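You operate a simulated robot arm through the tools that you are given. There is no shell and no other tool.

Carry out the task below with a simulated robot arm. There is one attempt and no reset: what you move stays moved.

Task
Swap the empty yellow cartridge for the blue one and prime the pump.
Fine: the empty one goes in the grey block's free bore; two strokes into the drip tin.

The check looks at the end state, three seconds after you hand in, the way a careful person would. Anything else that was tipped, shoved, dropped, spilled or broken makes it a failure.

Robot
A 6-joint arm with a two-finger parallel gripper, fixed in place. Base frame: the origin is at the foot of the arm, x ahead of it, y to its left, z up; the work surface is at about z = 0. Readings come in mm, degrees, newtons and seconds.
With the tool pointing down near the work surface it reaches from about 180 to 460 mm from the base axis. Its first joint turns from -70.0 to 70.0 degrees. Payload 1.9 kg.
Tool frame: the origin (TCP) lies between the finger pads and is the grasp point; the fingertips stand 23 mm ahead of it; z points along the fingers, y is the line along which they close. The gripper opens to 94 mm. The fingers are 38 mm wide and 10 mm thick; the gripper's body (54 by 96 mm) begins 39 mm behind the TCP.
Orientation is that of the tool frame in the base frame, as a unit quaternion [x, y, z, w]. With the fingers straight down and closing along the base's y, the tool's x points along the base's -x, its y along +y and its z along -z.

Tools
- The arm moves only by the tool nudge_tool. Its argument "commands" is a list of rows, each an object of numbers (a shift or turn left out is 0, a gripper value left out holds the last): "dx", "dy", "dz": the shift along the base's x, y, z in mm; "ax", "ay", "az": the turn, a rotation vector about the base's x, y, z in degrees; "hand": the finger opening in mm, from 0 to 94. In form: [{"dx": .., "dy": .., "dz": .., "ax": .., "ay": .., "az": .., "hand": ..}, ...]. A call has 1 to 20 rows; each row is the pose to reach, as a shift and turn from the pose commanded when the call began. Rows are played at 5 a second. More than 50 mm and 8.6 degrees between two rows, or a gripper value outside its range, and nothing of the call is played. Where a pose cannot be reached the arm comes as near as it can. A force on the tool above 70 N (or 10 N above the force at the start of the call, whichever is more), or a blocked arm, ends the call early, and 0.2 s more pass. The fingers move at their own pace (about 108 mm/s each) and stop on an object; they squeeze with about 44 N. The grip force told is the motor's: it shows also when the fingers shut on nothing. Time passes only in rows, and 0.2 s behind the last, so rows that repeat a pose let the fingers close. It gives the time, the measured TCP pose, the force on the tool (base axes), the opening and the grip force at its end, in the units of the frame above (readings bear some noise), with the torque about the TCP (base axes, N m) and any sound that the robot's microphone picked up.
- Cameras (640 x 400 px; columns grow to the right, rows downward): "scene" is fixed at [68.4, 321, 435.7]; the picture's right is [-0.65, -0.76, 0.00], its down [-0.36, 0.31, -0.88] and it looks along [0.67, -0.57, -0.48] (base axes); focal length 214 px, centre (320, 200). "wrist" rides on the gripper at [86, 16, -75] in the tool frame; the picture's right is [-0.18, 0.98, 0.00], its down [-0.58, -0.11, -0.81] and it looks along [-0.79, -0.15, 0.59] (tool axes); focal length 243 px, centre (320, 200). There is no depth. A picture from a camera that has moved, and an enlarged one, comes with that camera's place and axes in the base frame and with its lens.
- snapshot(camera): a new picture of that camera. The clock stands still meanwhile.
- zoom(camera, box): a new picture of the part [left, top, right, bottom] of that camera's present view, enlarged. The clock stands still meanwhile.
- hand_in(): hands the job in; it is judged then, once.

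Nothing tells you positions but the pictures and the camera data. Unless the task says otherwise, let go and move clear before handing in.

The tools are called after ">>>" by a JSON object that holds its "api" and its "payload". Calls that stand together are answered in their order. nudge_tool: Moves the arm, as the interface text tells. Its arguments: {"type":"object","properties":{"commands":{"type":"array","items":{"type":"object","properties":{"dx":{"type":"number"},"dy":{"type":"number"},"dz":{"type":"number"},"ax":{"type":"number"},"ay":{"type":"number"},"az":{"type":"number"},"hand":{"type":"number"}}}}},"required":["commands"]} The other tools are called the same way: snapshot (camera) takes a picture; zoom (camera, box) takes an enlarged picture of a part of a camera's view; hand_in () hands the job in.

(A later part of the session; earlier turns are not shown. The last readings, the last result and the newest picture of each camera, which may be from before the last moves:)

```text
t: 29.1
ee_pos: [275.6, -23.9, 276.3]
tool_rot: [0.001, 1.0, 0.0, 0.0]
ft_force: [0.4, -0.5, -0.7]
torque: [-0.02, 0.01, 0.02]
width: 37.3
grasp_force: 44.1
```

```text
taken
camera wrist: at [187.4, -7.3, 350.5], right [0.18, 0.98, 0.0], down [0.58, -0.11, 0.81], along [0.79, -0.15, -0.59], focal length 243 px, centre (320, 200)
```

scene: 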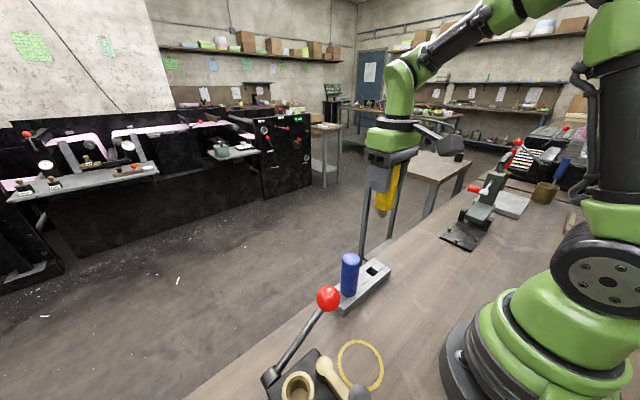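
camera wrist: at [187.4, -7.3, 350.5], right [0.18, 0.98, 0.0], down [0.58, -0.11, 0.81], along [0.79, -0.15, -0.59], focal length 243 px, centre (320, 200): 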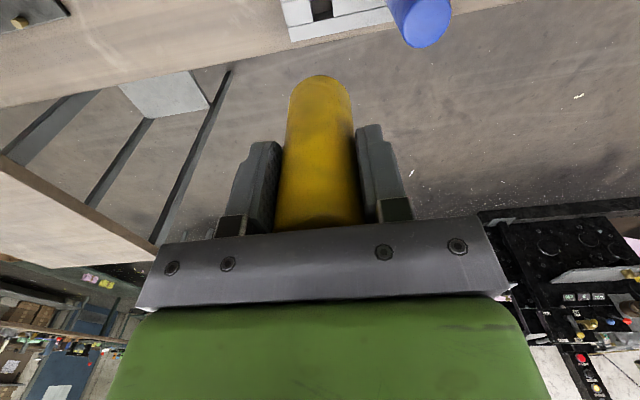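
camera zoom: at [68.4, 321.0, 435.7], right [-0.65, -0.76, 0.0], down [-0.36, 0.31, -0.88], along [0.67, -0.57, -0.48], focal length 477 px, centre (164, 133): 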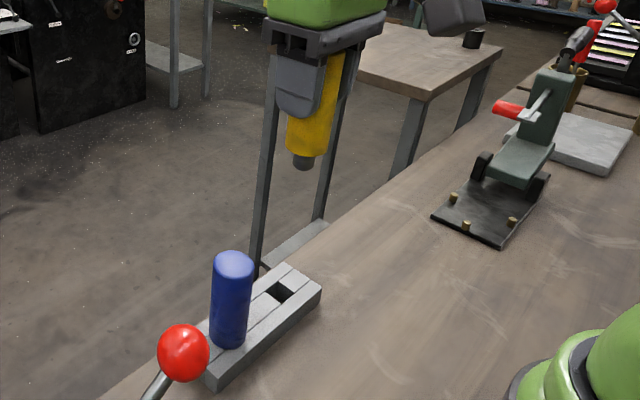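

>>> {"api": "zoom", "payload": {"camera": "scene", "box": [360, 150, 420, 225]}}

>>> {"api": "zoom", "payload": {"camera": "wrist", "box": [260, 0, 420, 100]}}

```text
5.33 times, centred on (390, 188) of scene
camera zoom: at [68.4, 321.0, 435.7], right [-0.65, -0.76, 0.0], down [-0.36, 0.31, -0.88], along [0.67, -0.57, -0.48], focal length 1144 px, centre (-53, 267)
```

zoom: 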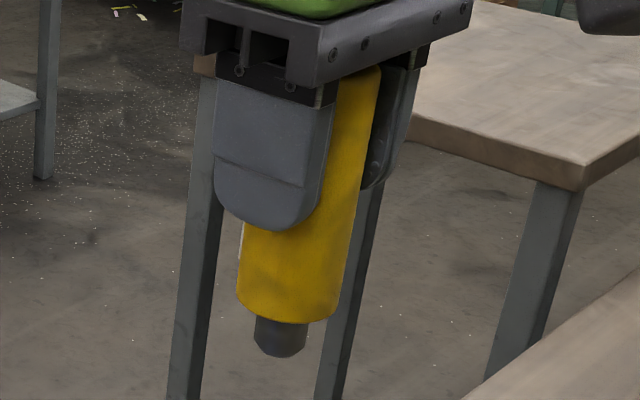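

```text
4.00 times, centred on (340, 50) of wrist
camera zoom: at [187.4, -7.3, 350.5], right [0.18, 0.98, 0.0], down [0.58, -0.11, 0.81], along [0.79, -0.15, -0.59], focal length 970 px, centre (240, 800)
```

zoom: 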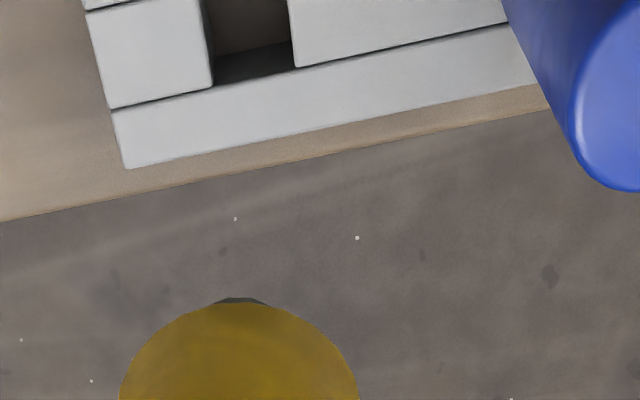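

The nose is a chamfered stub about 20 mm across and 18 mm long; the bore is about 23 mm and centred near (275.4, -22.3). I'll lower to about 12 mm above the block and re-check.

>>> {"api": "nudge_tool", "payload": {"commands": [{"dx": 1, "dy": 1, "dz": -30}, {"dx": 1, "dy": 1, "dz": -65}, {"dx": 1, "dy": 1, "dz": -100}, {"dx": 1, "dy": 1, "dz": -125}, {"dx": 1, "dy": 1, "dz": -145}, {"dx": 1, "dy": 1, "dz": -155}, {"dx": 1, "dy": 1, "dz": -155}, {"dx": 1, "dy": 1, "dz": -155}]}}

>>> {"api": "snapshot", "payload": {"camera": "wrist"}}

>>> {"api": "zoom", "payload": {"camera": "scene", "box": [330, 210, 410, 320]}}

```text
t: 30.9
ee_pos: [276.8, -24.3, 120.7]
tool_rot: [0.0, 1.0, 0.0, -0.001]
ft_force: [-0.2, -0.4, -1.1]
torque: [-0.03, -0.02, 0.01]
width: 37.2
grasp_force: 43.8
```

```text
taken
camera wrist: at [190.2, -6.8, 195.1], right [0.18, 0.98, 0.0], down [0.58, -0.11, 0.81], along [0.79, -0.15, -0.59], focal length 243 px, centre (320, 200)
```

wrist: 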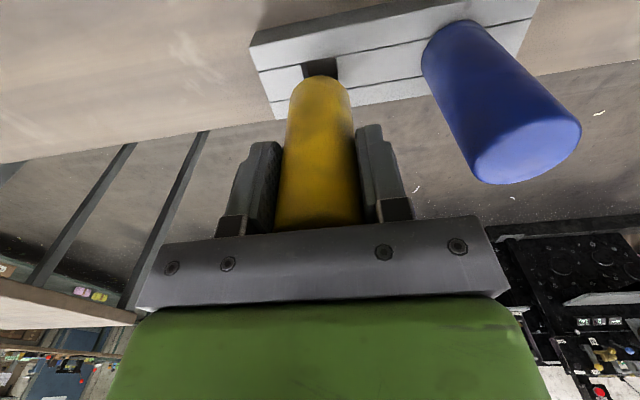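

```text
3.64 times, centred on (370, 265) of scene
camera zoom: at [68.4, 321.0, 435.7], right [-0.65, -0.76, 0.0], down [-0.36, 0.31, -0.88], along [0.67, -0.57, -0.48], focal length 780 px, centre (138, -36)
```

zoom: 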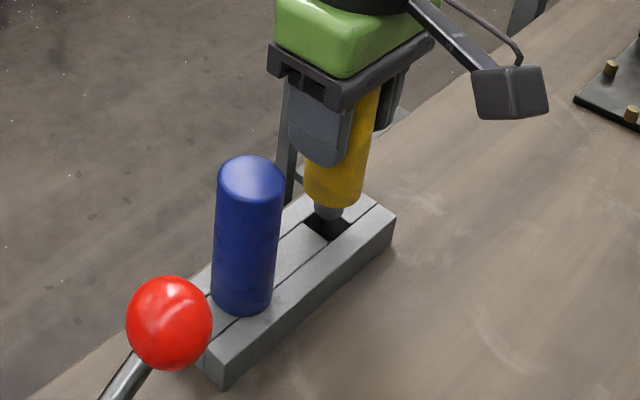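

>>> {"api": "zoom", "payload": {"camera": "wrist", "box": [250, 20, 410, 130]}}

>>> {"api": "zoom", "payload": {"camera": "scene", "box": [355, 240, 395, 290]}}

```text
3.64 times, centred on (330, 75) of wrist
camera zoom: at [190.2, -6.8, 195.1], right [0.18, 0.98, 0.0], down [0.58, -0.11, 0.81], along [0.79, -0.15, -0.59], focal length 882 px, centre (284, 654)
```

zoom: 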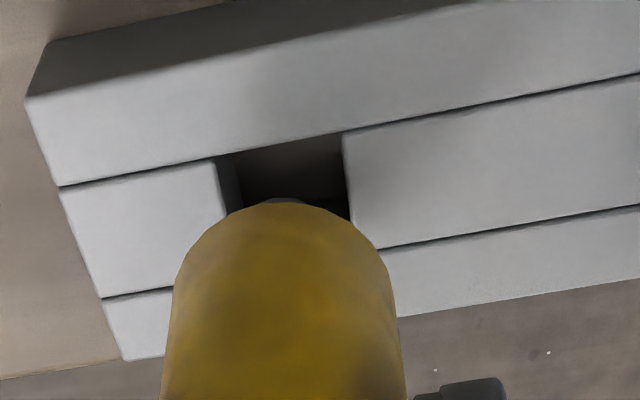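

```text
8.00 times, centred on (375, 265) of scene
camera zoom: at [68.4, 321.0, 435.7], right [-0.65, -0.76, 0.0], down [-0.36, 0.31, -0.88], along [0.67, -0.57, -0.48], focal length 1716 px, centre (-120, -320)
```

zoom: 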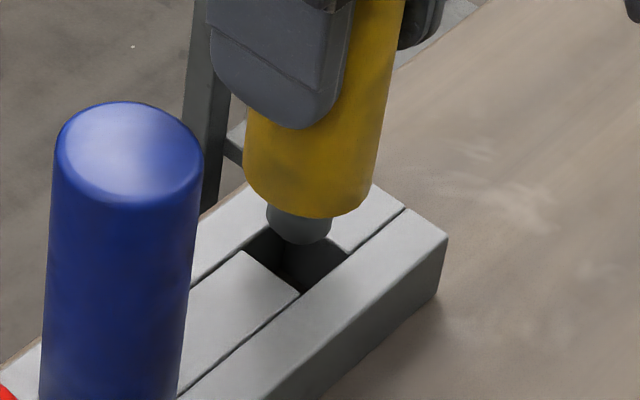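

Bore centre works out at about (275.7, -21.9) and the nose is within about a millimetre of it. I'll shift slightly and lower into the bore gently.

>>> {"api": "nudge_tool", "payload": {"commands": [{"dx": -1, "dy": 0.7, "dz": -3}, {"dx": -1, "dy": 0.7, "dz": -8}, {"dx": -1, "dy": 0.7, "dz": -12}, {"dx": -1, "dy": 0.7, "dz": -15}, {"dx": -1, "dy": 0.7, "dz": -18}, {"dx": -1, "dy": 0.7, "dz": -18}]}}

>>> {"api": "zoom", "payload": {"camera": "scene", "box": [355, 240, 395, 290]}}

>>> {"api": "zoom", "payload": {"camera": "wrist", "box": [250, 20, 410, 130]}}

```text
t: 32.3
ee_pos: [275.3, -22.1, 102.2]
tool_rot: [0.0, 1.0, 0.0, 0.0]
ft_force: [0.8, 0.2, -2.3]
torque: [-0.01, -0.05, 0.02]
width: 37.2
grasp_force: 44.2
```

```text
8.00 times, centred on (375, 265) of scene
camera zoom: at [68.4, 321.0, 435.7], right [-0.65, -0.76, 0.0], down [-0.36, 0.31, -0.88], along [0.67, -0.57, -0.48], focal length 1716 px, centre (-120, -320)
```

zoom: 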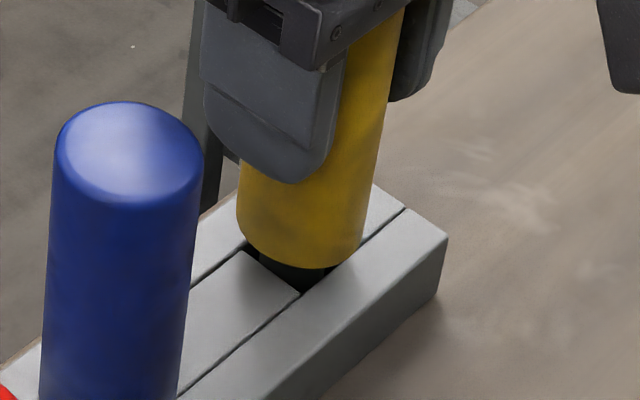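

```text
3.64 times, centred on (330, 75) of wrist
camera zoom: at [188.9, -5.0, 177.2], right [0.18, 0.98, 0.0], down [0.58, -0.11, 0.81], along [0.79, -0.15, -0.59], focal length 882 px, centre (284, 654)
```

zoom: 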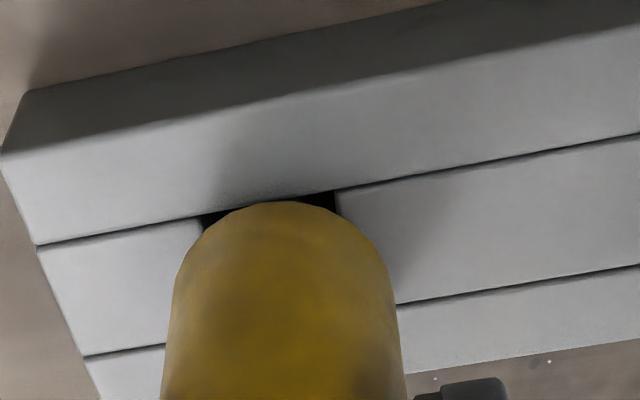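

The nose is entering with no side force. Continuing down until it seats.

>>> {"api": "nudge_tool", "payload": {"commands": [{"dz": -3}, {"dz": -6}, {"dz": -8}, {"dz": -10}, {"dz": -10}]}}

>>> {"api": "zoom", "payload": {"camera": "scene", "box": [345, 240, 395, 300]}}

>>> {"api": "zoom", "payload": {"camera": "wrist", "box": [250, 20, 410, 130]}}

```text
t: 33.5
ee_pos: [276.7, -22.6, 92.1]
tool_rot: [0.0, 1.0, 0.0, 0.0]
ft_force: [-0.2, 0.3, -2.0]
torque: [0.02, 0.0, -0.02]
width: 37.2
grasp_force: 43.4
```

```text
6.67 times, centred on (370, 270) of scene
camera zoom: at [68.4, 321.0, 435.7], right [-0.65, -0.76, 0.0], down [-0.36, 0.31, -0.88], along [0.67, -0.57, -0.48], focal length 1430 px, centre (-13, -267)
```

zoom: 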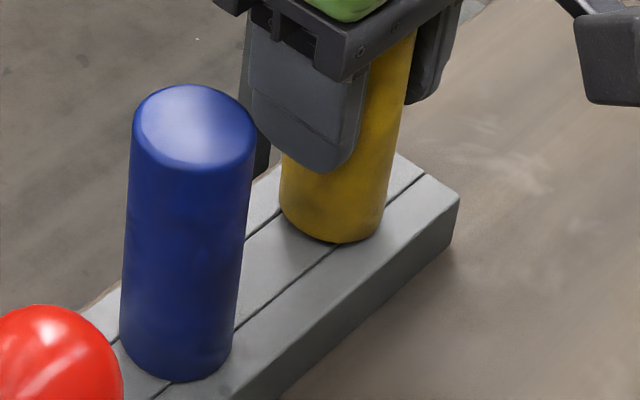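

```text
3.64 times, centred on (330, 75) of wrist
camera zoom: at [189.6, -4.7, 167.5], right [0.18, 0.98, 0.0], down [0.58, -0.11, 0.81], along [0.79, -0.15, -0.59], focal length 882 px, centre (284, 654)
```

zoom: 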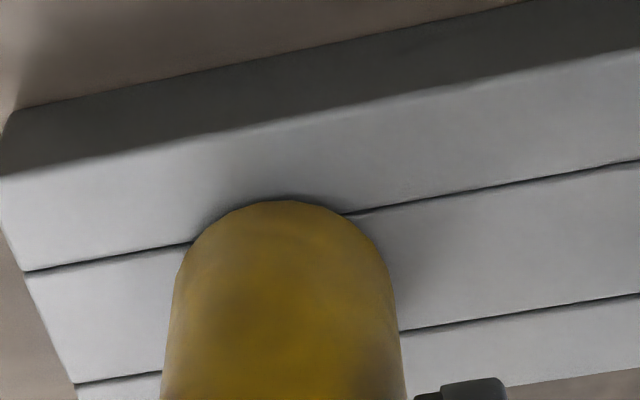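

>>> {"api": "nudge_tool", "payload": {"commands": [{"dz": -1}, {"dz": -2}, {"dz": -2}]}}

```text
t: 34.3
ee_pos: [276.7, -22.1, 90.4]
tool_rot: [0.001, 1.0, -0.001, 0.0]
ft_force: [-17.0, -31.1, 31.3]
torque: [-1.15, 0.18, -0.13]
width: 37.2
grasp_force: 44.0
```

>>> {"api": "nudge_tool", "payload": {"commands": [{"dz": 0}]}}

>>> {"api": "zoom", "payload": {"camera": "scene", "box": [345, 240, 395, 300]}}

>>> {"api": "zoom", "payload": {"camera": "wrist", "box": [250, 20, 410, 130]}}

```text
t: 34.7
ee_pos: [277.0, -22.2, 90.5]
tool_rot: [0.0, 1.0, 0.0, 0.0]
ft_force: [-13.7, -37.2, 17.6]
torque: [-1.3, -0.07, -0.23]
width: 37.2
grasp_force: 44.1
```

```text
6.67 times, centred on (370, 270) of scene
camera zoom: at [68.4, 321.0, 435.7], right [-0.65, -0.76, 0.0], down [-0.36, 0.31, -0.88], along [0.67, -0.57, -0.48], focal length 1430 px, centre (-13, -267)
```

zoom: 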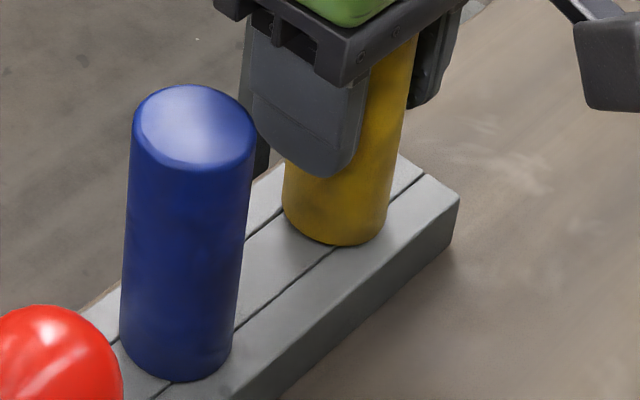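

```text
3.64 times, centred on (330, 75) of wrist
camera zoom: at [189.4, -5.2, 165.4], right [0.18, 0.98, 0.0], down [0.58, -0.11, 0.81], along [0.79, -0.15, -0.59], focal length 882 px, centre (284, 654)
```

zoom: 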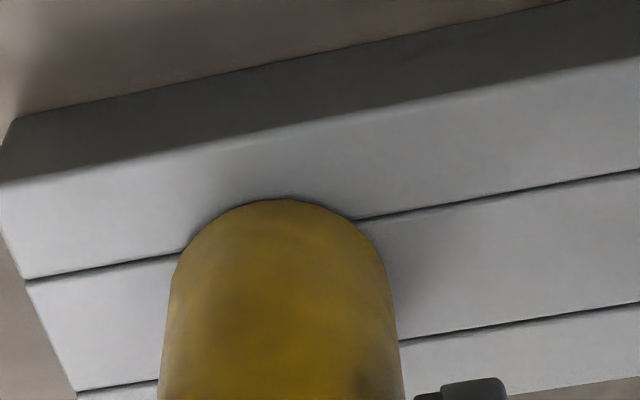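

It has touched down, but there is a side force of about 37 N in y. I'll raise 1 mm to relieve it and read again.

>>> {"api": "nudge_tool", "payload": {"commands": [{"dz": 0.5}, {"dz": 1}, {"dz": 1}]}}

```text
t: 35.5
ee_pos: [276.4, -20.7, 90.2]
tool_rot: [-0.001, 1.0, 0.0, 0.001]
ft_force: [-0.3, 0.1, -2.7]
torque: [0.03, 0.0, -0.03]
width: 37.3
grasp_force: 44.3
```

No force after backing up 1 mm, and the push direction agrees with being about 1 mm too far in +y and +x. I'll shift back by that and lower again.

>>> {"api": "nudge_tool", "payload": {"commands": [{"dx": -0.4, "dy": -0.6}, {"dx": -0.8, "dy": -1.2}, {"dx": -0.8, "dy": -1.2, "dz": -0.5}, {"dx": -0.8, "dy": -1.2, "dz": -1}, {"dx": -0.8, "dy": -1.2, "dz": -1}]}}

```text
t: 36.7
ee_pos: [274.7, -21.6, 90.4]
tool_rot: [-0.001, 1.0, 0.0, 0.001]
ft_force: [7.1, 19.3, -0.5]
torque: [1.19, -0.67, -0.06]
width: 37.4
grasp_force: 43.9
```

>>> {"api": "nudge_tool", "payload": {"commands": [{"dx": 0.3, "dy": 0.45}, {"dx": 0.3, "dy": 0.45}]}}

>>> {"api": "zoom", "payload": {"camera": "wrist", "box": [250, 20, 410, 130]}}

>>> {"api": "zoom", "payload": {"camera": "scene", "box": [345, 240, 395, 300]}}

```text
t: 37.3
ee_pos: [275.0, -22.9, 89.6]
tool_rot: [0.0, 1.0, -0.001, 0.001]
ft_force: [5.4, -2.1, -14.4]
torque: [-0.12, -0.68, -0.1]
width: 37.3
grasp_force: 43.9
```

```text
3.64 times, centred on (330, 75) of wrist
camera zoom: at [189.2, -5.6, 165.4], right [0.18, 0.98, 0.0], down [0.58, -0.11, 0.81], along [0.79, -0.15, -0.59], focal length 882 px, centre (284, 654)
```

zoom: 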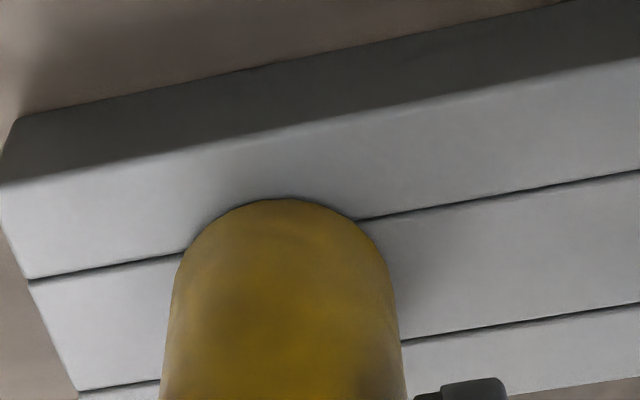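

```text
6.67 times, centred on (370, 270) of scene
camera zoom: at [68.5, 321.0, 435.7], right [-0.65, -0.76, 0.0], down [-0.37, 0.31, -0.88], along [0.67, -0.57, -0.48], focal length 1430 px, centre (-13, -267)
```

zoom: 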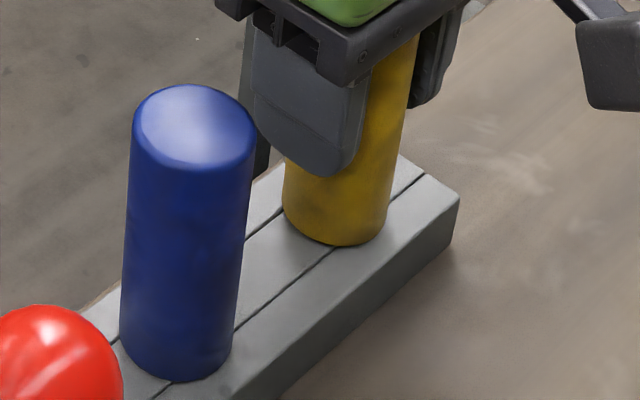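

Forces are small now and the body is down on the block. I'll open the fingers a little and look.

>>> {"api": "nudge_tool", "payload": {"commands": [{"hand": 40}, {"hand": 46}, {"hand": 56}, {"hand": 56}]}}

>>> {"api": "zoom", "payload": {"camera": "wrist", "box": [200, 20, 440, 240]}}

>>> {"api": "zoom", "payload": {"camera": "scene", "box": [345, 240, 395, 300]}}

```text
t: 38.3
ee_pos: [276.6, -22.7, 90.2]
tool_rot: [0.0, 1.0, 0.0, -0.001]
ft_force: [-0.2, 0.1, 0.1]
torque: [0.0, -0.03, 0.01]
width: 55.9
grasp_force: 0.1
```

```text
1.82 times, centred on (320, 130) of wrist
camera zoom: at [189.0, -5.4, 165.8], right [0.18, 0.98, 0.0], down [0.58, -0.11, 0.81], along [0.79, -0.15, -0.59], focal length 441 px, centre (320, 327)
```

zoom: 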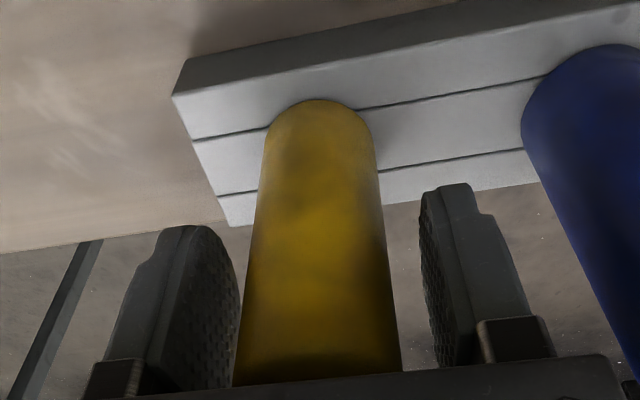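

```text
6.67 times, centred on (370, 270) of scene
camera zoom: at [68.4, 321.0, 435.7], right [-0.65, -0.76, 0.0], down [-0.36, 0.31, -0.88], along [0.67, -0.57, -0.48], focal length 1430 px, centre (-13, -267)
```

zoom: 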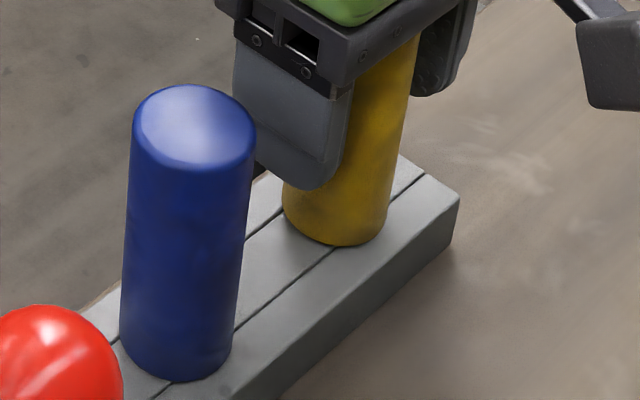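

Released and standing straight. I'll rise straight up clear of it and look at both cartridges.

>>> {"api": "nudge_tool", "payload": {"commands": [{"dz": 15}, {"dz": 35}, {"dz": 60}, {"dz": 90}, {"dz": 110}, {"dz": 110}]}}

>>> {"api": "snapshot", "payload": {"camera": "scene"}}

>>> {"api": "zoom", "payload": {"camera": "scene", "box": [330, 230, 410, 320]}}

>>> {"api": "snapshot", "payload": {"camera": "wrist"}}

```text
t: 39.7
ee_pos: [273.7, -22.8, 201.1]
tool_rot: [-0.001, 1.0, -0.001, 0.0]
ft_force: [-1.3, 0.1, -0.2]
torque: [-0.02, -0.01, 0.01]
width: 56.0
grasp_force: 0.0
```

```text
taken
```

scene: 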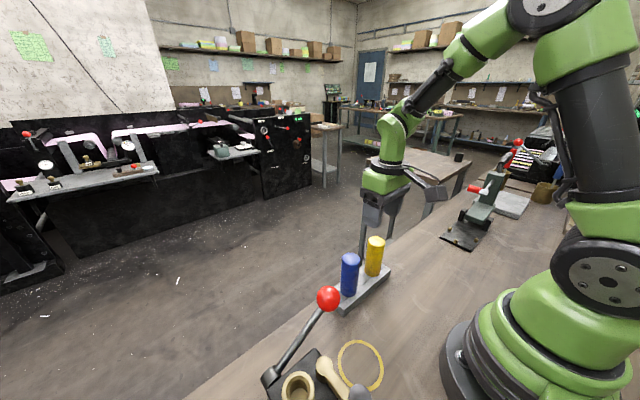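

```text
4.44 times, centred on (370, 275) of scene
camera zoom: at [68.4, 321.0, 435.7], right [-0.65, -0.76, 0.0], down [-0.36, 0.31, -0.88], along [0.67, -0.57, -0.48], focal length 953 px, centre (98, -133)
```

zoom: 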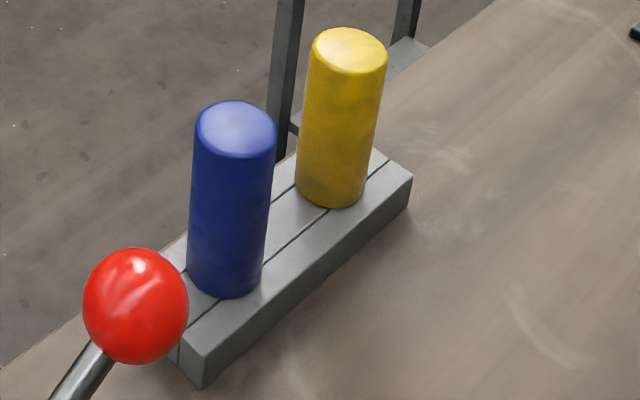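

```text
taken
camera wrist: at [187.2, -6.6, 275.9], right [0.18, 0.98, 0.0], down [0.58, -0.11, 0.81], along [0.79, -0.15, -0.59], focal length 243 px, centre (320, 200)
```

wrist: 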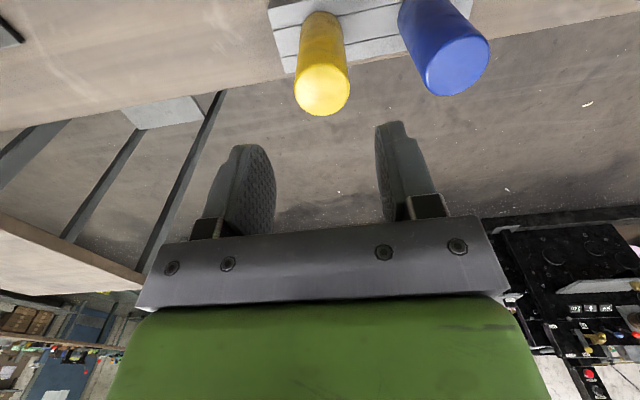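

Yellow stands level with blue in the block. Now I'll go over the blue cartridge with a narrower opening and check alignment.

>>> {"api": "nudge_tool", "payload": {"commands": [{"dx": 1, "dy": 20, "hand": 64}, {"dx": 1.5, "dy": 50, "hand": 64}, {"dx": 2, "dy": 75, "hand": 64}, {"dx": 2, "dy": 85, "hand": 64}, {"dx": 2, "dy": 85, "hand": 64}, {"dx": 2, "dy": 85, "hand": 64}]}}

>>> {"api": "snapshot", "payload": {"camera": "wrist"}}

>>> {"api": "zoom", "payload": {"camera": "wrist", "box": [280, 60, 360, 150]}}

```text
t: 41.1
ee_pos: [276.7, 62.7, 199.5]
tool_rot: [0.0, 1.0, 0.0, 0.0]
ft_force: [-0.7, -0.4, 0.0]
torque: [0.03, -0.02, 0.0]
width: 63.9
grasp_force: 0.1
```

```text
taken
camera wrist: at [190.0, 79.2, 275.0], right [0.18, 0.98, 0.0], down [0.58, -0.11, 0.81], along [0.79, -0.15, -0.59], focal length 243 px, centre (320, 200)
```

wrist: 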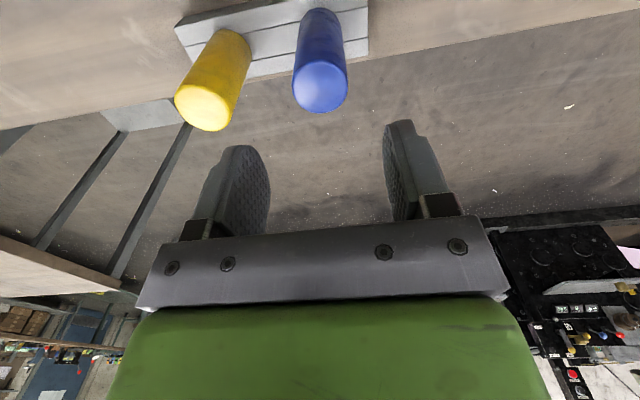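

```text
4.44 times, centred on (320, 105) of wrist
camera zoom: at [190.0, 79.2, 275.0], right [0.18, 0.98, 0.0], down [0.58, -0.11, 0.81], along [0.79, -0.15, -0.59], focal length 1078 px, centre (320, 622)
```

zoom: 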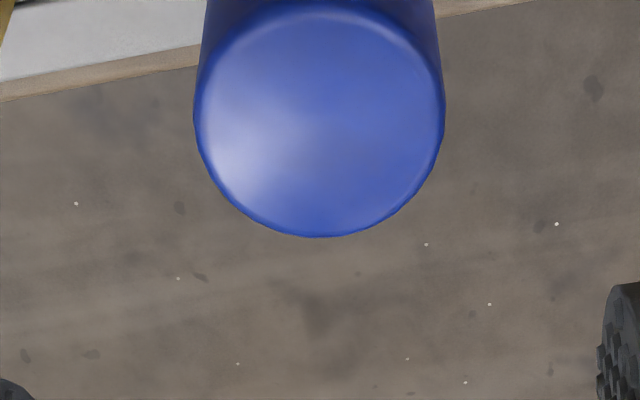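

Blue is centred under the tool to within about a millimetre. I'll go down to the same relative grip height (z ≈ 90.5) and check before closing.

>>> {"api": "nudge_tool", "payload": {"commands": [{"dx": -0.8, "dz": -30}, {"dx": -0.8, "dz": -60}, {"dx": -0.8, "dz": -85}, {"dx": -0.8, "dz": -100}, {"dx": -0.8, "dz": -109}, {"dx": -0.8, "dz": -109}]}}

>>> {"api": "zoom", "payload": {"camera": "wrist", "box": [200, 0, 440, 240]}}

>>> {"api": "zoom", "payload": {"camera": "scene", "box": [310, 200, 420, 330]}}

```text
t: 42.5
ee_pos: [276.6, 62.6, 90.9]
tool_rot: [0.0, 1.0, 0.0, 0.0]
ft_force: [-0.3, 0.2, -0.4]
torque: [0.04, 0.0, 0.02]
width: 64.0
grasp_force: 0.0
```

```text
1.67 times, centred on (320, 120) of wrist
camera zoom: at [189.5, 78.8, 165.9], right [0.18, 0.98, 0.0], down [0.58, -0.11, 0.81], along [0.79, -0.15, -0.59], focal length 404 px, centre (320, 333)
```

zoom: 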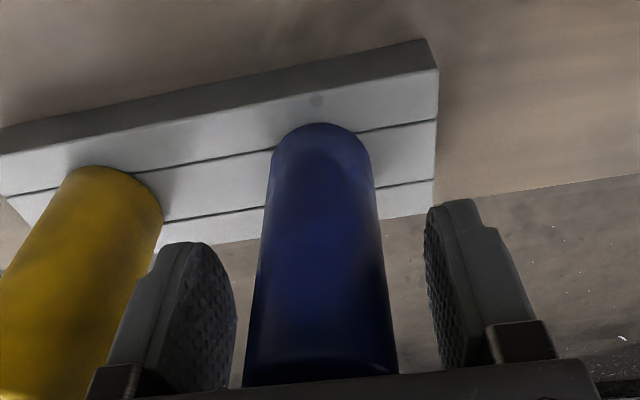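

```text
3.08 times, centred on (365, 265) of scene
camera zoom: at [68.4, 321.0, 435.7], right [-0.65, -0.76, 0.0], down [-0.36, 0.31, -0.88], along [0.67, -0.57, -0.48], focal length 660 px, centre (182, 0)
```

zoom: 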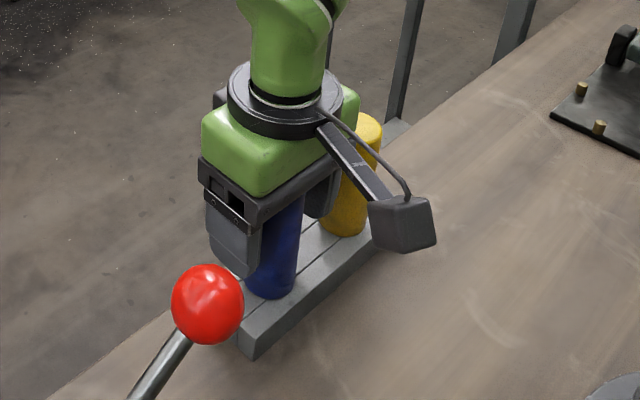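

>>> {"api": "nudge_tool", "payload": {"commands": [{"hand": 50}, {"hand": 42}, {"hand": 30}, {"hand": 30}, {"hand": 30}]}}

>>> {"api": "zoom", "payload": {"camera": "wrist", "box": [200, 0, 440, 240]}}

```text
t: 43.7
ee_pos: [276.1, 62.5, 90.5]
tool_rot: [0.0, 1.0, 0.001, 0.0]
ft_force: [-2.1, 16.8, 0.0]
torque: [0.99, 0.14, -0.02]
width: 37.1
grasp_force: 43.9
```

```text
1.67 times, centred on (320, 120) of wrist
camera zoom: at [189.5, 79.1, 166.1], right [0.18, 0.98, 0.0], down [0.58, -0.11, 0.81], along [0.79, -0.15, -0.59], focal length 404 px, centre (320, 333)
```

zoom: 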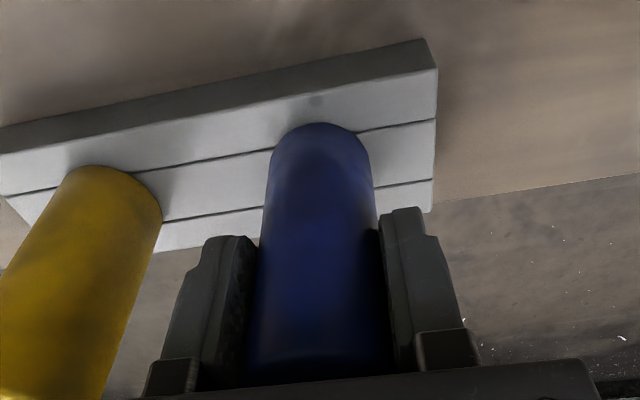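

Gripped at 37.1 mm with a 17 N side load in y; I'll relieve that with a small shift before lifting.

>>> {"api": "nudge_tool", "payload": {"commands": [{"dy": 0.3}, {"dy": 0.3}]}}

```text
t: 44.3
ee_pos: [277.2, 62.1, 91.1]
tool_rot: [0.0, 1.0, -0.001, 0.0]
ft_force: [-4.0, 23.5, 10.6]
torque: [1.07, 0.32, 0.02]
width: 37.0
grasp_force: 44.0
```

>>> {"api": "nudge_tool", "payload": {"commands": [{"dy": 0.5}, {"dy": 0.5}, {"dy": 0.5}]}}

>>> {"api": "zoom", "payload": {"camera": "wrist", "box": [200, 0, 440, 240]}}

```text
t: 45.1
ee_pos: [276.6, 62.3, 91.2]
tool_rot: [-0.001, 1.0, 0.001, 0.0]
ft_force: [3.8, 5.3, -0.2]
torque: [0.36, -0.18, 0.01]
width: 37.2
grasp_force: 44.3
```

```text
1.67 times, centred on (320, 120) of wrist
camera zoom: at [189.4, 79.2, 166.0], right [0.18, 0.98, 0.0], down [0.58, -0.11, 0.81], along [0.79, -0.15, -0.59], focal length 404 px, centre (320, 333)
```

zoom: 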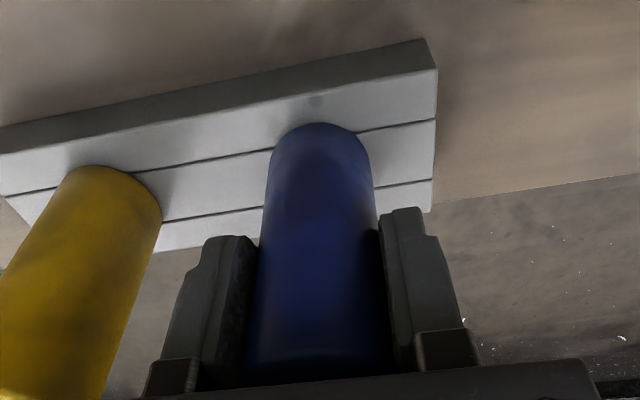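

Side load is down to about 5 N. Lifting slowly now.

>>> {"api": "nudge_tool", "payload": {"commands": [{"dz": 2}, {"dz": 4}, {"dz": 7}, {"dz": 10}, {"dz": 10}]}}

>>> {"api": "zoom", "payload": {"camera": "scene", "box": [310, 200, 420, 330]}}

```text
t: 46.3
ee_pos: [276.3, 63.1, 101.2]
tool_rot: [-0.001, 1.0, 0.0, 0.0]
ft_force: [0.1, 0.6, -1.6]
torque: [0.01, -0.01, -0.06]
width: 37.1
grasp_force: 44.0
```

```text
3.08 times, centred on (365, 265) of scene
camera zoom: at [68.4, 321.0, 435.7], right [-0.65, -0.76, 0.0], down [-0.36, 0.31, -0.88], along [0.67, -0.57, -0.48], focal length 660 px, centre (182, 0)
```

zoom: 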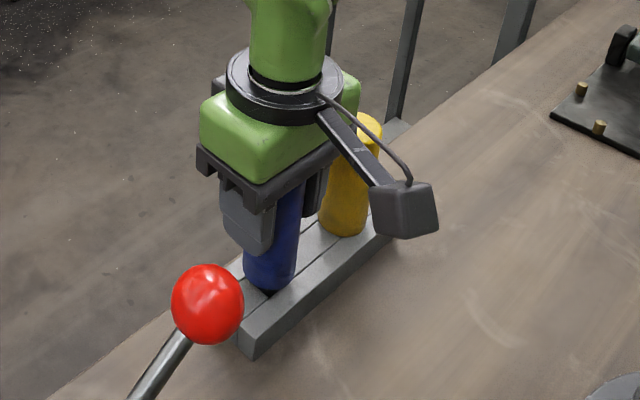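

Blue is free of the block. I'll lift it high and carry it across to above the pump's collar.

>>> {"api": "nudge_tool", "payload": {"commands": [{"dz": 20}, {"dz": 50}, {"dz": 85}, {"dz": 120}, {"dz": 155}, {"dz": 180}, {"dz": 180}]}}

>>> {"api": "nudge_tool", "payload": {"commands": [{"dx": -6, "dy": 12}, {"dx": -20, "dy": 39}, {"dx": -35, "dy": 69}, {"dx": -50, "dy": 98}, {"dx": -65, "dy": 128}, {"dx": -80, "dy": 157}, {"dx": -92, "dy": 181}, {"dx": -100, "dy": 197}, {"dx": -104.7, "dy": 205.6}, {"dx": -104.7, "dy": 205.6}, {"dx": -104.7, "dy": 205.6}]}}

>>> {"api": "snapshot", "payload": {"camera": "wrist"}}

>>> {"api": "zoom", "payload": {"camera": "wrist", "box": [220, 0, 420, 130]}}

>>> {"api": "snapshot", "payload": {"camera": "scene"}}

```text
t: 47.9
ee_pos: [278.1, 63.2, 282.9]
tool_rot: [0.0, 1.0, 0.0, 0.0]
ft_force: [0.1, 1.7, -0.7]
torque: [0.04, 0.01, -0.02]
width: 37.3
grasp_force: 43.7
```

```text
t: 50.3
ee_pos: [171.8, 269.8, 281.6]
tool_rot: [0.0, 1.0, 0.0, 0.001]
ft_force: [-1.1, -0.5, -1.5]
torque: [-0.02, -0.02, -0.01]
width: 37.2
grasp_force: 43.9
```

```text
taken
camera wrist: at [85.9, 286.7, 356.1], right [0.18, 0.98, 0.0], down [0.58, -0.11, 0.81], along [0.79, -0.15, -0.59], focal length 243 px, centre (320, 200)
```

wrist: 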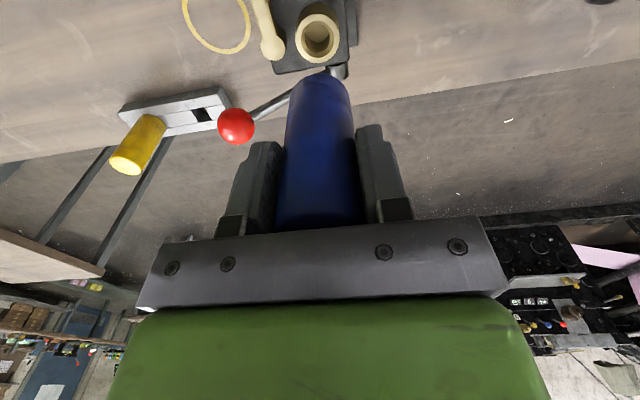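

```text
3.08 times, centred on (320, 65) of wrist
camera zoom: at [85.9, 286.7, 356.1], right [0.18, 0.98, 0.0], down [0.58, -0.11, 0.81], along [0.79, -0.15, -0.59], focal length 746 px, centre (320, 615)
```

zoom: 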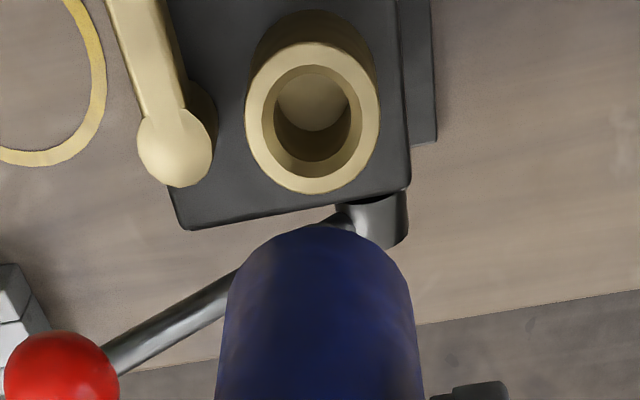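

```text
taken
```

scene: 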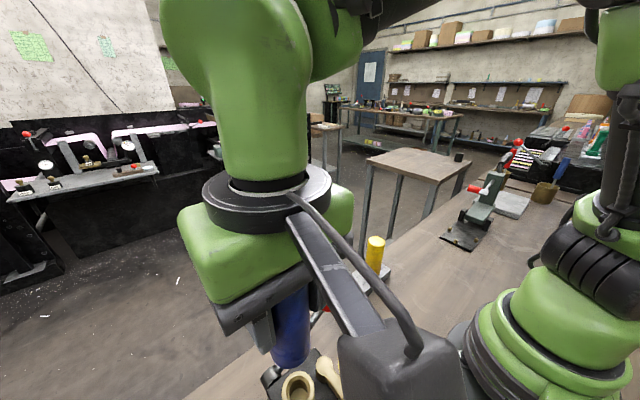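

The collar centre reads at about (170.5, 269.0), so the tool must shift by about (-1.2, -1.8). I'll lower to just above the collar and re-check.

>>> {"api": "nudge_tool", "payload": {"commands": [{"dx": -1.2, "dy": -1.8, "dz": -20}, {"dx": -1.2, "dy": -1.8, "dz": -40}, {"dx": -1.2, "dy": -1.8, "dz": -55}, {"dx": -1.2, "dy": -1.8, "dz": -66}, {"dx": -1.2, "dy": -1.8, "dz": -66}, {"dx": -1.2, "dy": -1.8, "dz": -66}]}}

>>> {"api": "zoom", "payload": {"camera": "wrist", "box": [220, 0, 420, 130]}}

>>> {"api": "zoom", "payload": {"camera": "scene", "box": [240, 300, 360, 400]}}

```text
t: 51.7
ee_pos: [171.4, 267.7, 215.5]
tool_rot: [-0.001, 1.0, -0.001, 0.0]
ft_force: [0.3, -0.3, -1.7]
torque: [0.01, -0.01, 0.02]
width: 37.1
grasp_force: 44.4
```

```text
3.08 times, centred on (320, 65) of wrist
camera zoom: at [84.9, 283.9, 289.8], right [0.18, 0.98, 0.0], down [0.58, -0.11, 0.81], along [0.79, -0.15, -0.59], focal length 746 px, centre (320, 615)
```

zoom: 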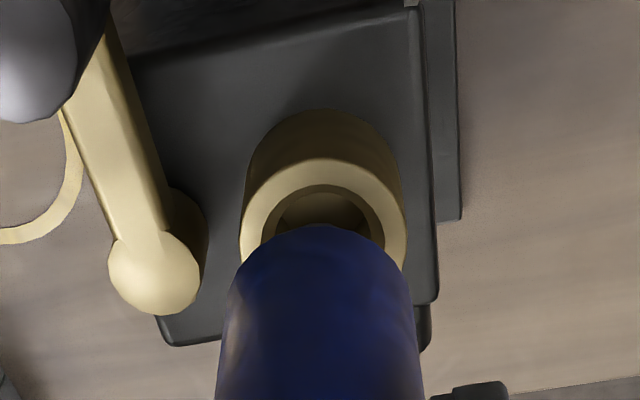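

```text
4.00 times, centred on (300, 350) of scene
camera zoom: at [68.4, 321.0, 435.7], right [-0.65, -0.76, 0.0], down [-0.36, 0.31, -0.88], along [0.67, -0.57, -0.48], focal length 858 px, centre (400, -400)
```

zoom: 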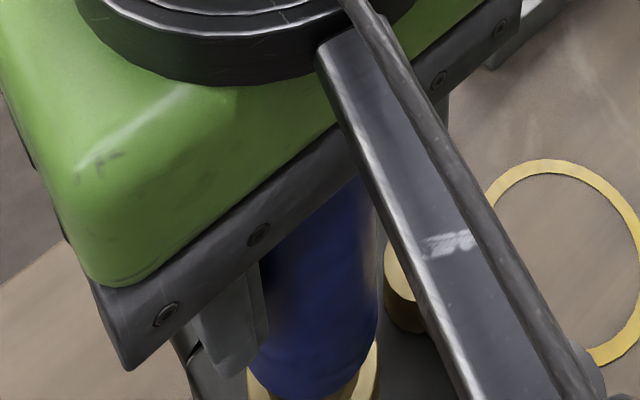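

>>> {"api": "nudge_tool", "payload": {"commands": [{"dx": -0.2, "dy": 0.8, "dz": -3}, {"dx": -0.2, "dy": 0.8, "dz": -7}, {"dx": -0.2, "dy": 0.8, "dz": -10}, {"dx": -0.2, "dy": 0.8, "dz": -13}, {"dx": -0.2, "dy": 0.8, "dz": -16}, {"dx": -0.2, "dy": 0.8, "dz": -16}]}}

>>> {"api": "zoom", "payload": {"camera": "wrist", "box": [220, 0, 420, 130]}}

```text
t: 53.1
ee_pos: [171.0, 267.7, 198.2]
tool_rot: [0.0, 1.0, -0.001, 0.0]
ft_force: [-0.4, 0.4, -1.5]
torque: [-0.03, 0.0, 0.01]
width: 36.9
grasp_force: 43.8
```

```text
3.08 times, centred on (320, 65) of wrist
camera zoom: at [84.3, 284.8, 274.3], right [0.18, 0.98, 0.0], down [0.58, -0.11, 0.81], along [0.79, -0.15, -0.59], focal length 746 px, centre (320, 615)
```

zoom: 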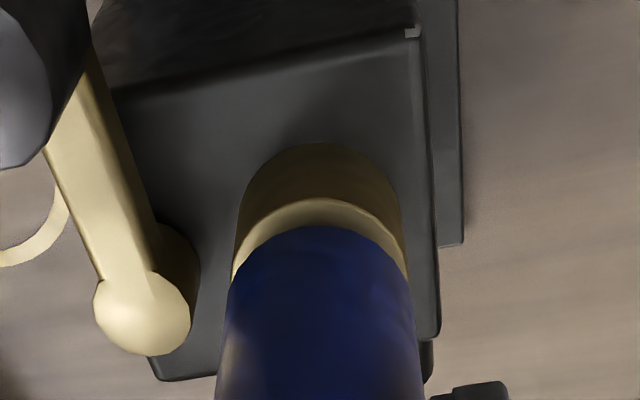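

No side force; the nose is in the collar. Continuing down in small steps.

>>> {"api": "nudge_tool", "payload": {"commands": [{"dz": -3}, {"dz": -6}, {"dz": -8}, {"dz": -9}, {"dz": -9}]}}

>>> {"api": "zoom", "payload": {"camera": "wrist", "box": [220, 0, 420, 130]}}

```text
t: 54.3
ee_pos: [171.8, 268.5, 191.7]
tool_rot: [0.0, 1.0, -0.001, 0.0]
ft_force: [-3.8, -16.4, 37.0]
torque: [-0.9, -0.03, -0.05]
width: 37.2
grasp_force: 43.9
```

```text
3.08 times, centred on (320, 65) of wrist
camera zoom: at [84.3, 285.0, 266.0], right [0.18, 0.98, 0.0], down [0.58, -0.11, 0.81], along [0.79, -0.15, -0.59], focal length 746 px, centre (320, 615)
```

zoom: 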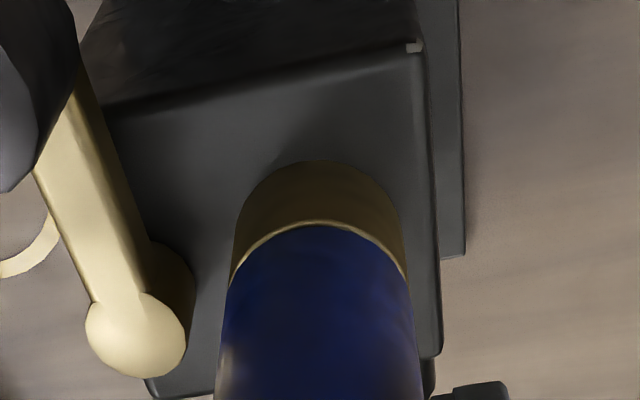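

About 2.5 mm short of the seat with contact on the +y side. I'll ease up 1 mm, shift 0.7 mm in -y, and lower again.

>>> {"api": "nudge_tool", "payload": {"commands": [{"dz": 1}, {"dz": 1, "dy": -0.7}, {"dz": 1, "dy": -0.7}]}}

>>> {"api": "nudge_tool", "payload": {"commands": [{"dz": -1}, {"dz": -1.5}, {"dz": -2}, {"dz": -2}]}}

>>> {"api": "zoom", "payload": {"camera": "wrist", "box": [220, 0, 420, 130]}}

```text
t: 55.1
ee_pos: [169.8, 267.6, 192.1]
tool_rot: [-0.001, 1.0, 0.0, -0.001]
ft_force: [1.2, 0.8, -1.6]
torque: [0.08, -0.12, -0.01]
width: 37.0
grasp_force: 44.2
```

```text
t: 56.1
ee_pos: [172.1, 268.1, 190.4]
tool_rot: [0.0, 1.0, 0.0, 0.001]
ft_force: [1.3, 12.5, 13.9]
torque: [0.32, 0.08, -0.01]
width: 37.4
grasp_force: 43.9
```

```text
3.08 times, centred on (320, 65) of wrist
camera zoom: at [84.0, 284.4, 265.4], right [0.18, 0.98, 0.0], down [0.58, -0.11, 0.81], along [0.79, -0.15, -0.59], focal length 746 px, centre (320, 615)
```

zoom: 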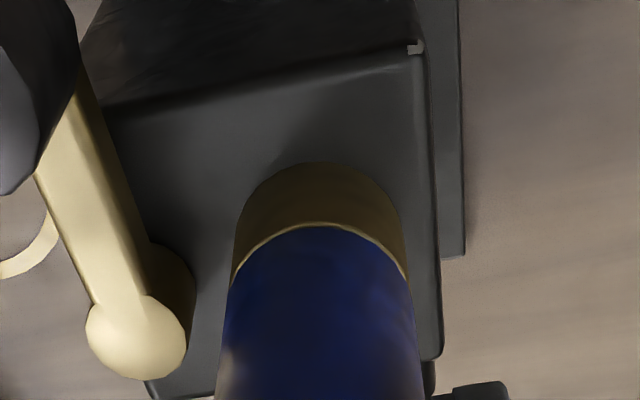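

>>> {"api": "nudge_tool", "payload": {"commands": [{"dy": 0.3}, {"dy": 0.3, "dz": -0.7}, {"dy": 0.3, "dz": -1.4}, {"dy": 0.3, "dz": -1.4}]}}

>>> {"api": "zoom", "payload": {"camera": "wrist", "box": [220, 0, 420, 130]}}

```text
t: 57.1
ee_pos: [171.4, 267.7, 189.2]
tool_rot: [0.0, 1.0, 0.0, 0.001]
ft_force: [-0.2, 7.4, 30.4]
torque: [0.47, -0.02, 0.0]
width: 37.2
grasp_force: 44.0
```

```text
3.08 times, centred on (320, 65) of wrist
camera zoom: at [84.2, 284.6, 263.1], right [0.18, 0.98, 0.0], down [0.58, -0.11, 0.81], along [0.79, -0.15, -0.59], focal length 746 px, centre (320, 615)
```

zoom: 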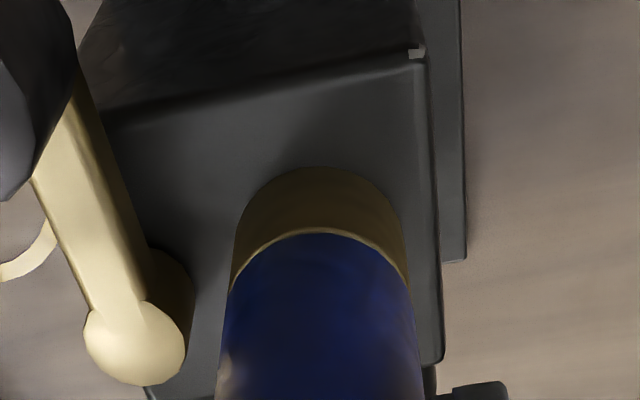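

Blue is down to the same seat height yellow had (tool z 188.1, same collar line showing). I'll release it and look.

>>> {"api": "nudge_tool", "payload": {"commands": [{"hand": 40}, {"hand": 48}, {"hand": 60}, {"hand": 60}]}}

>>> {"api": "zoom", "payload": {"camera": "wrist", "box": [220, 0, 420, 130]}}

>>> {"api": "zoom", "payload": {"camera": "wrist", "box": [200, 0, 440, 240]}}

```text
t: 58.1
ee_pos: [171.6, 267.3, 187.8]
tool_rot: [0.0, 1.0, -0.001, 0.0]
ft_force: [0.3, 0.2, 0.4]
torque: [-0.02, 0.0, -0.02]
width: 60.3
grasp_force: 0.1
```

```text
3.08 times, centred on (320, 65) of wrist
camera zoom: at [84.1, 284.5, 262.9], right [0.18, 0.98, 0.0], down [0.58, -0.11, 0.81], along [0.79, -0.15, -0.59], focal length 746 px, centre (320, 615)
```

zoom: 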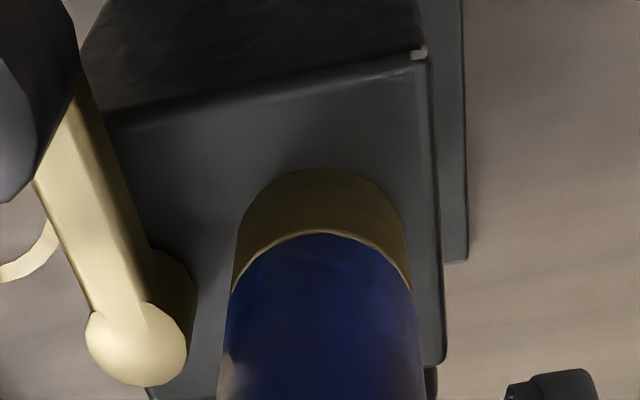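

```text
1.67 times, centred on (320, 120) of wrist
camera zoom: at [84.1, 284.5, 262.9], right [0.18, 0.98, 0.0], down [0.58, -0.11, 0.81], along [0.79, -0.15, -0.59], focal length 404 px, centre (320, 333)
```

zoom: 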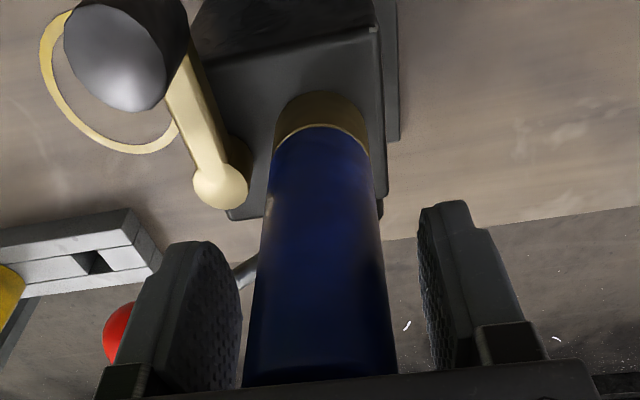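

Blue sits exactly where yellow did against the collar. Rising clear of it to check, then on to the lever.

>>> {"api": "nudge_tool", "payload": {"commands": [{"dz": 15}, {"dz": 35}, {"dz": 60}, {"dz": 90}, {"dz": 110}, {"dz": 110}]}}

>>> {"api": "snapshot", "payload": {"camera": "wrist"}}

>>> {"api": "snapshot", "payload": {"camera": "scene"}}

>>> {"api": "zoom", "payload": {"camera": "wrist", "box": [280, 60, 360, 150]}}

```text
t: 59.5
ee_pos: [170.3, 268.0, 298.1]
tool_rot: [0.0, 1.0, 0.0, 0.0]
ft_force: [0.7, 0.3, -0.3]
torque: [0.0, -0.02, -0.03]
width: 60.1
grasp_force: 0.1
```

```text
taken
camera wrist: at [83.8, 284.9, 372.9], right [0.18, 0.98, 0.0], down [0.58, -0.11, 0.81], along [0.79, -0.15, -0.59], focal length 243 px, centre (320, 200)
```

wrist: 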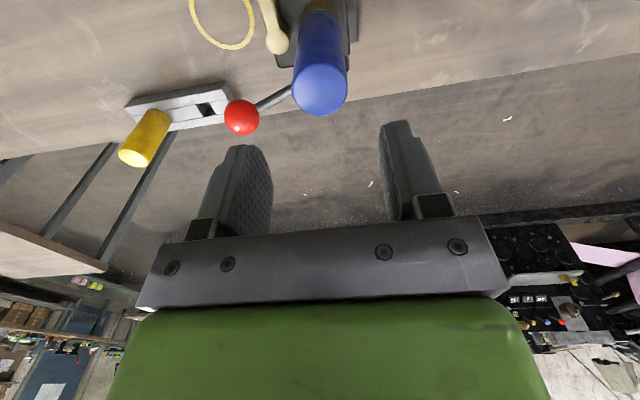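

```text
taken
```

scene: 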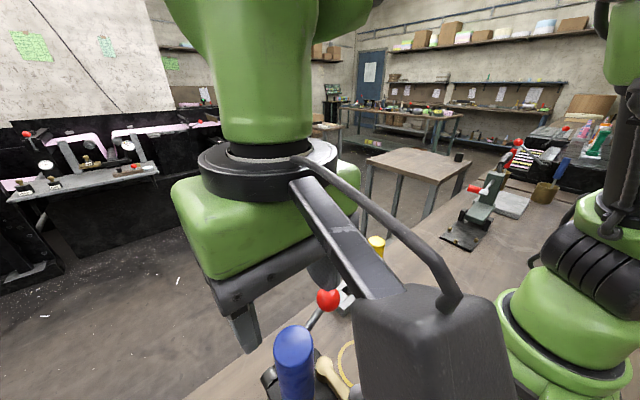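

```text
4.44 times, centred on (320, 105) of wrist
camera zoom: at [83.8, 284.9, 372.9], right [0.18, 0.98, 0.0], down [0.58, -0.11, 0.81], along [0.79, -0.15, -0.59], focal length 1078 px, centre (320, 622)
```

zoom: 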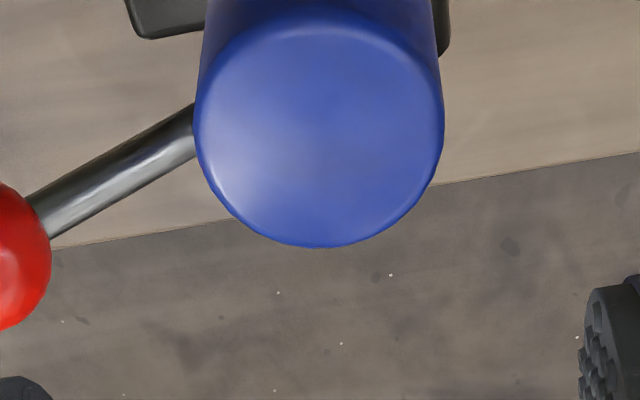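

Blue is well seated in the pump and yellow in the block. Next is the lever: ball at about (219.5, 176, 153). I'll turn the fingers to close along x and go above the ball to check.

>>> {"api": "nudge_tool", "payload": {"commands": [{"az": 8.2, "dx": 4, "dy": -8, "hand": 60}, {"az": 16.4, "dx": 8, "dy": -16, "hand": 60}, {"az": 24.6, "dx": 13, "dy": -24, "hand": 60}, {"az": 32.8, "dx": 18, "dy": -33, "hand": 60}, {"az": 41, "dx": 23, "dy": -42, "hand": 60}, {"az": 49.2, "dx": 28, "dy": -51, "hand": 60}, {"az": 57.4, "dx": 33, "dy": -60, "hand": 60}, {"az": 65.6, "dx": 38, "dy": -69, "hand": 60}, {"az": 73.8, "dx": 42, "dy": -78, "hand": 60}, {"az": 82, "dx": 46, "dy": -86, "hand": 60}, {"az": 90, "dx": 49.7, "dy": -92.9, "hand": 60}, {"az": 90, "dx": 49.7, "dy": -92.9, "dz": -25, "hand": 60}, {"az": 90, "dx": 49.7, "dy": -92.9, "dz": -48, "hand": 60}, {"az": 90, "dx": 49.7, "dy": -92.9, "dz": -48, "hand": 60}]}}

>>> {"api": "snapshot", "payload": {"camera": "wrist"}}

>>> {"api": "snapshot", "payload": {"camera": "scene"}}

```text
t: 62.5
ee_pos: [220.9, 175.5, 250.3]
tool_rot: [-0.707, 0.707, 0.0, 0.0]
ft_force: [-0.8, 0.6, -0.6]
torque: [-0.02, 0.01, 0.01]
width: 59.9
grasp_force: 0.0
```

```text
taken
camera wrist: at [203.6, 89.1, 324.1], right [-0.98, 0.18, 0.0], down [0.11, 0.58, 0.81], along [0.15, 0.79, -0.59], focal length 243 px, centre (320, 200)
```

wrist: 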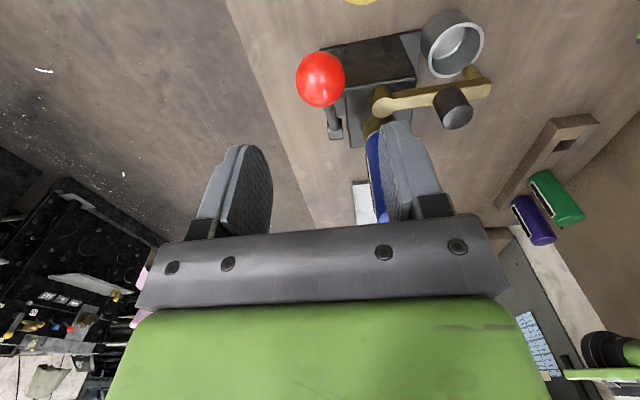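

```text
taken
```

scene: 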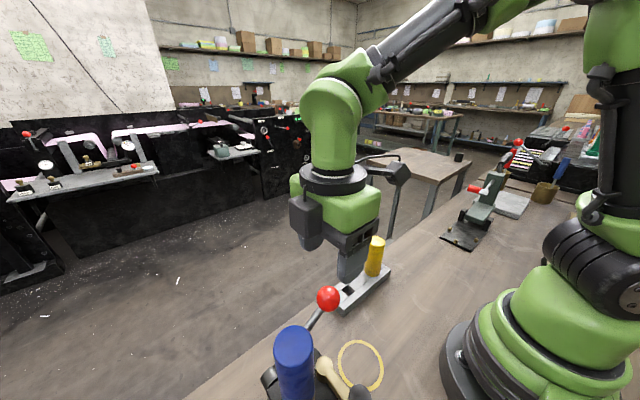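

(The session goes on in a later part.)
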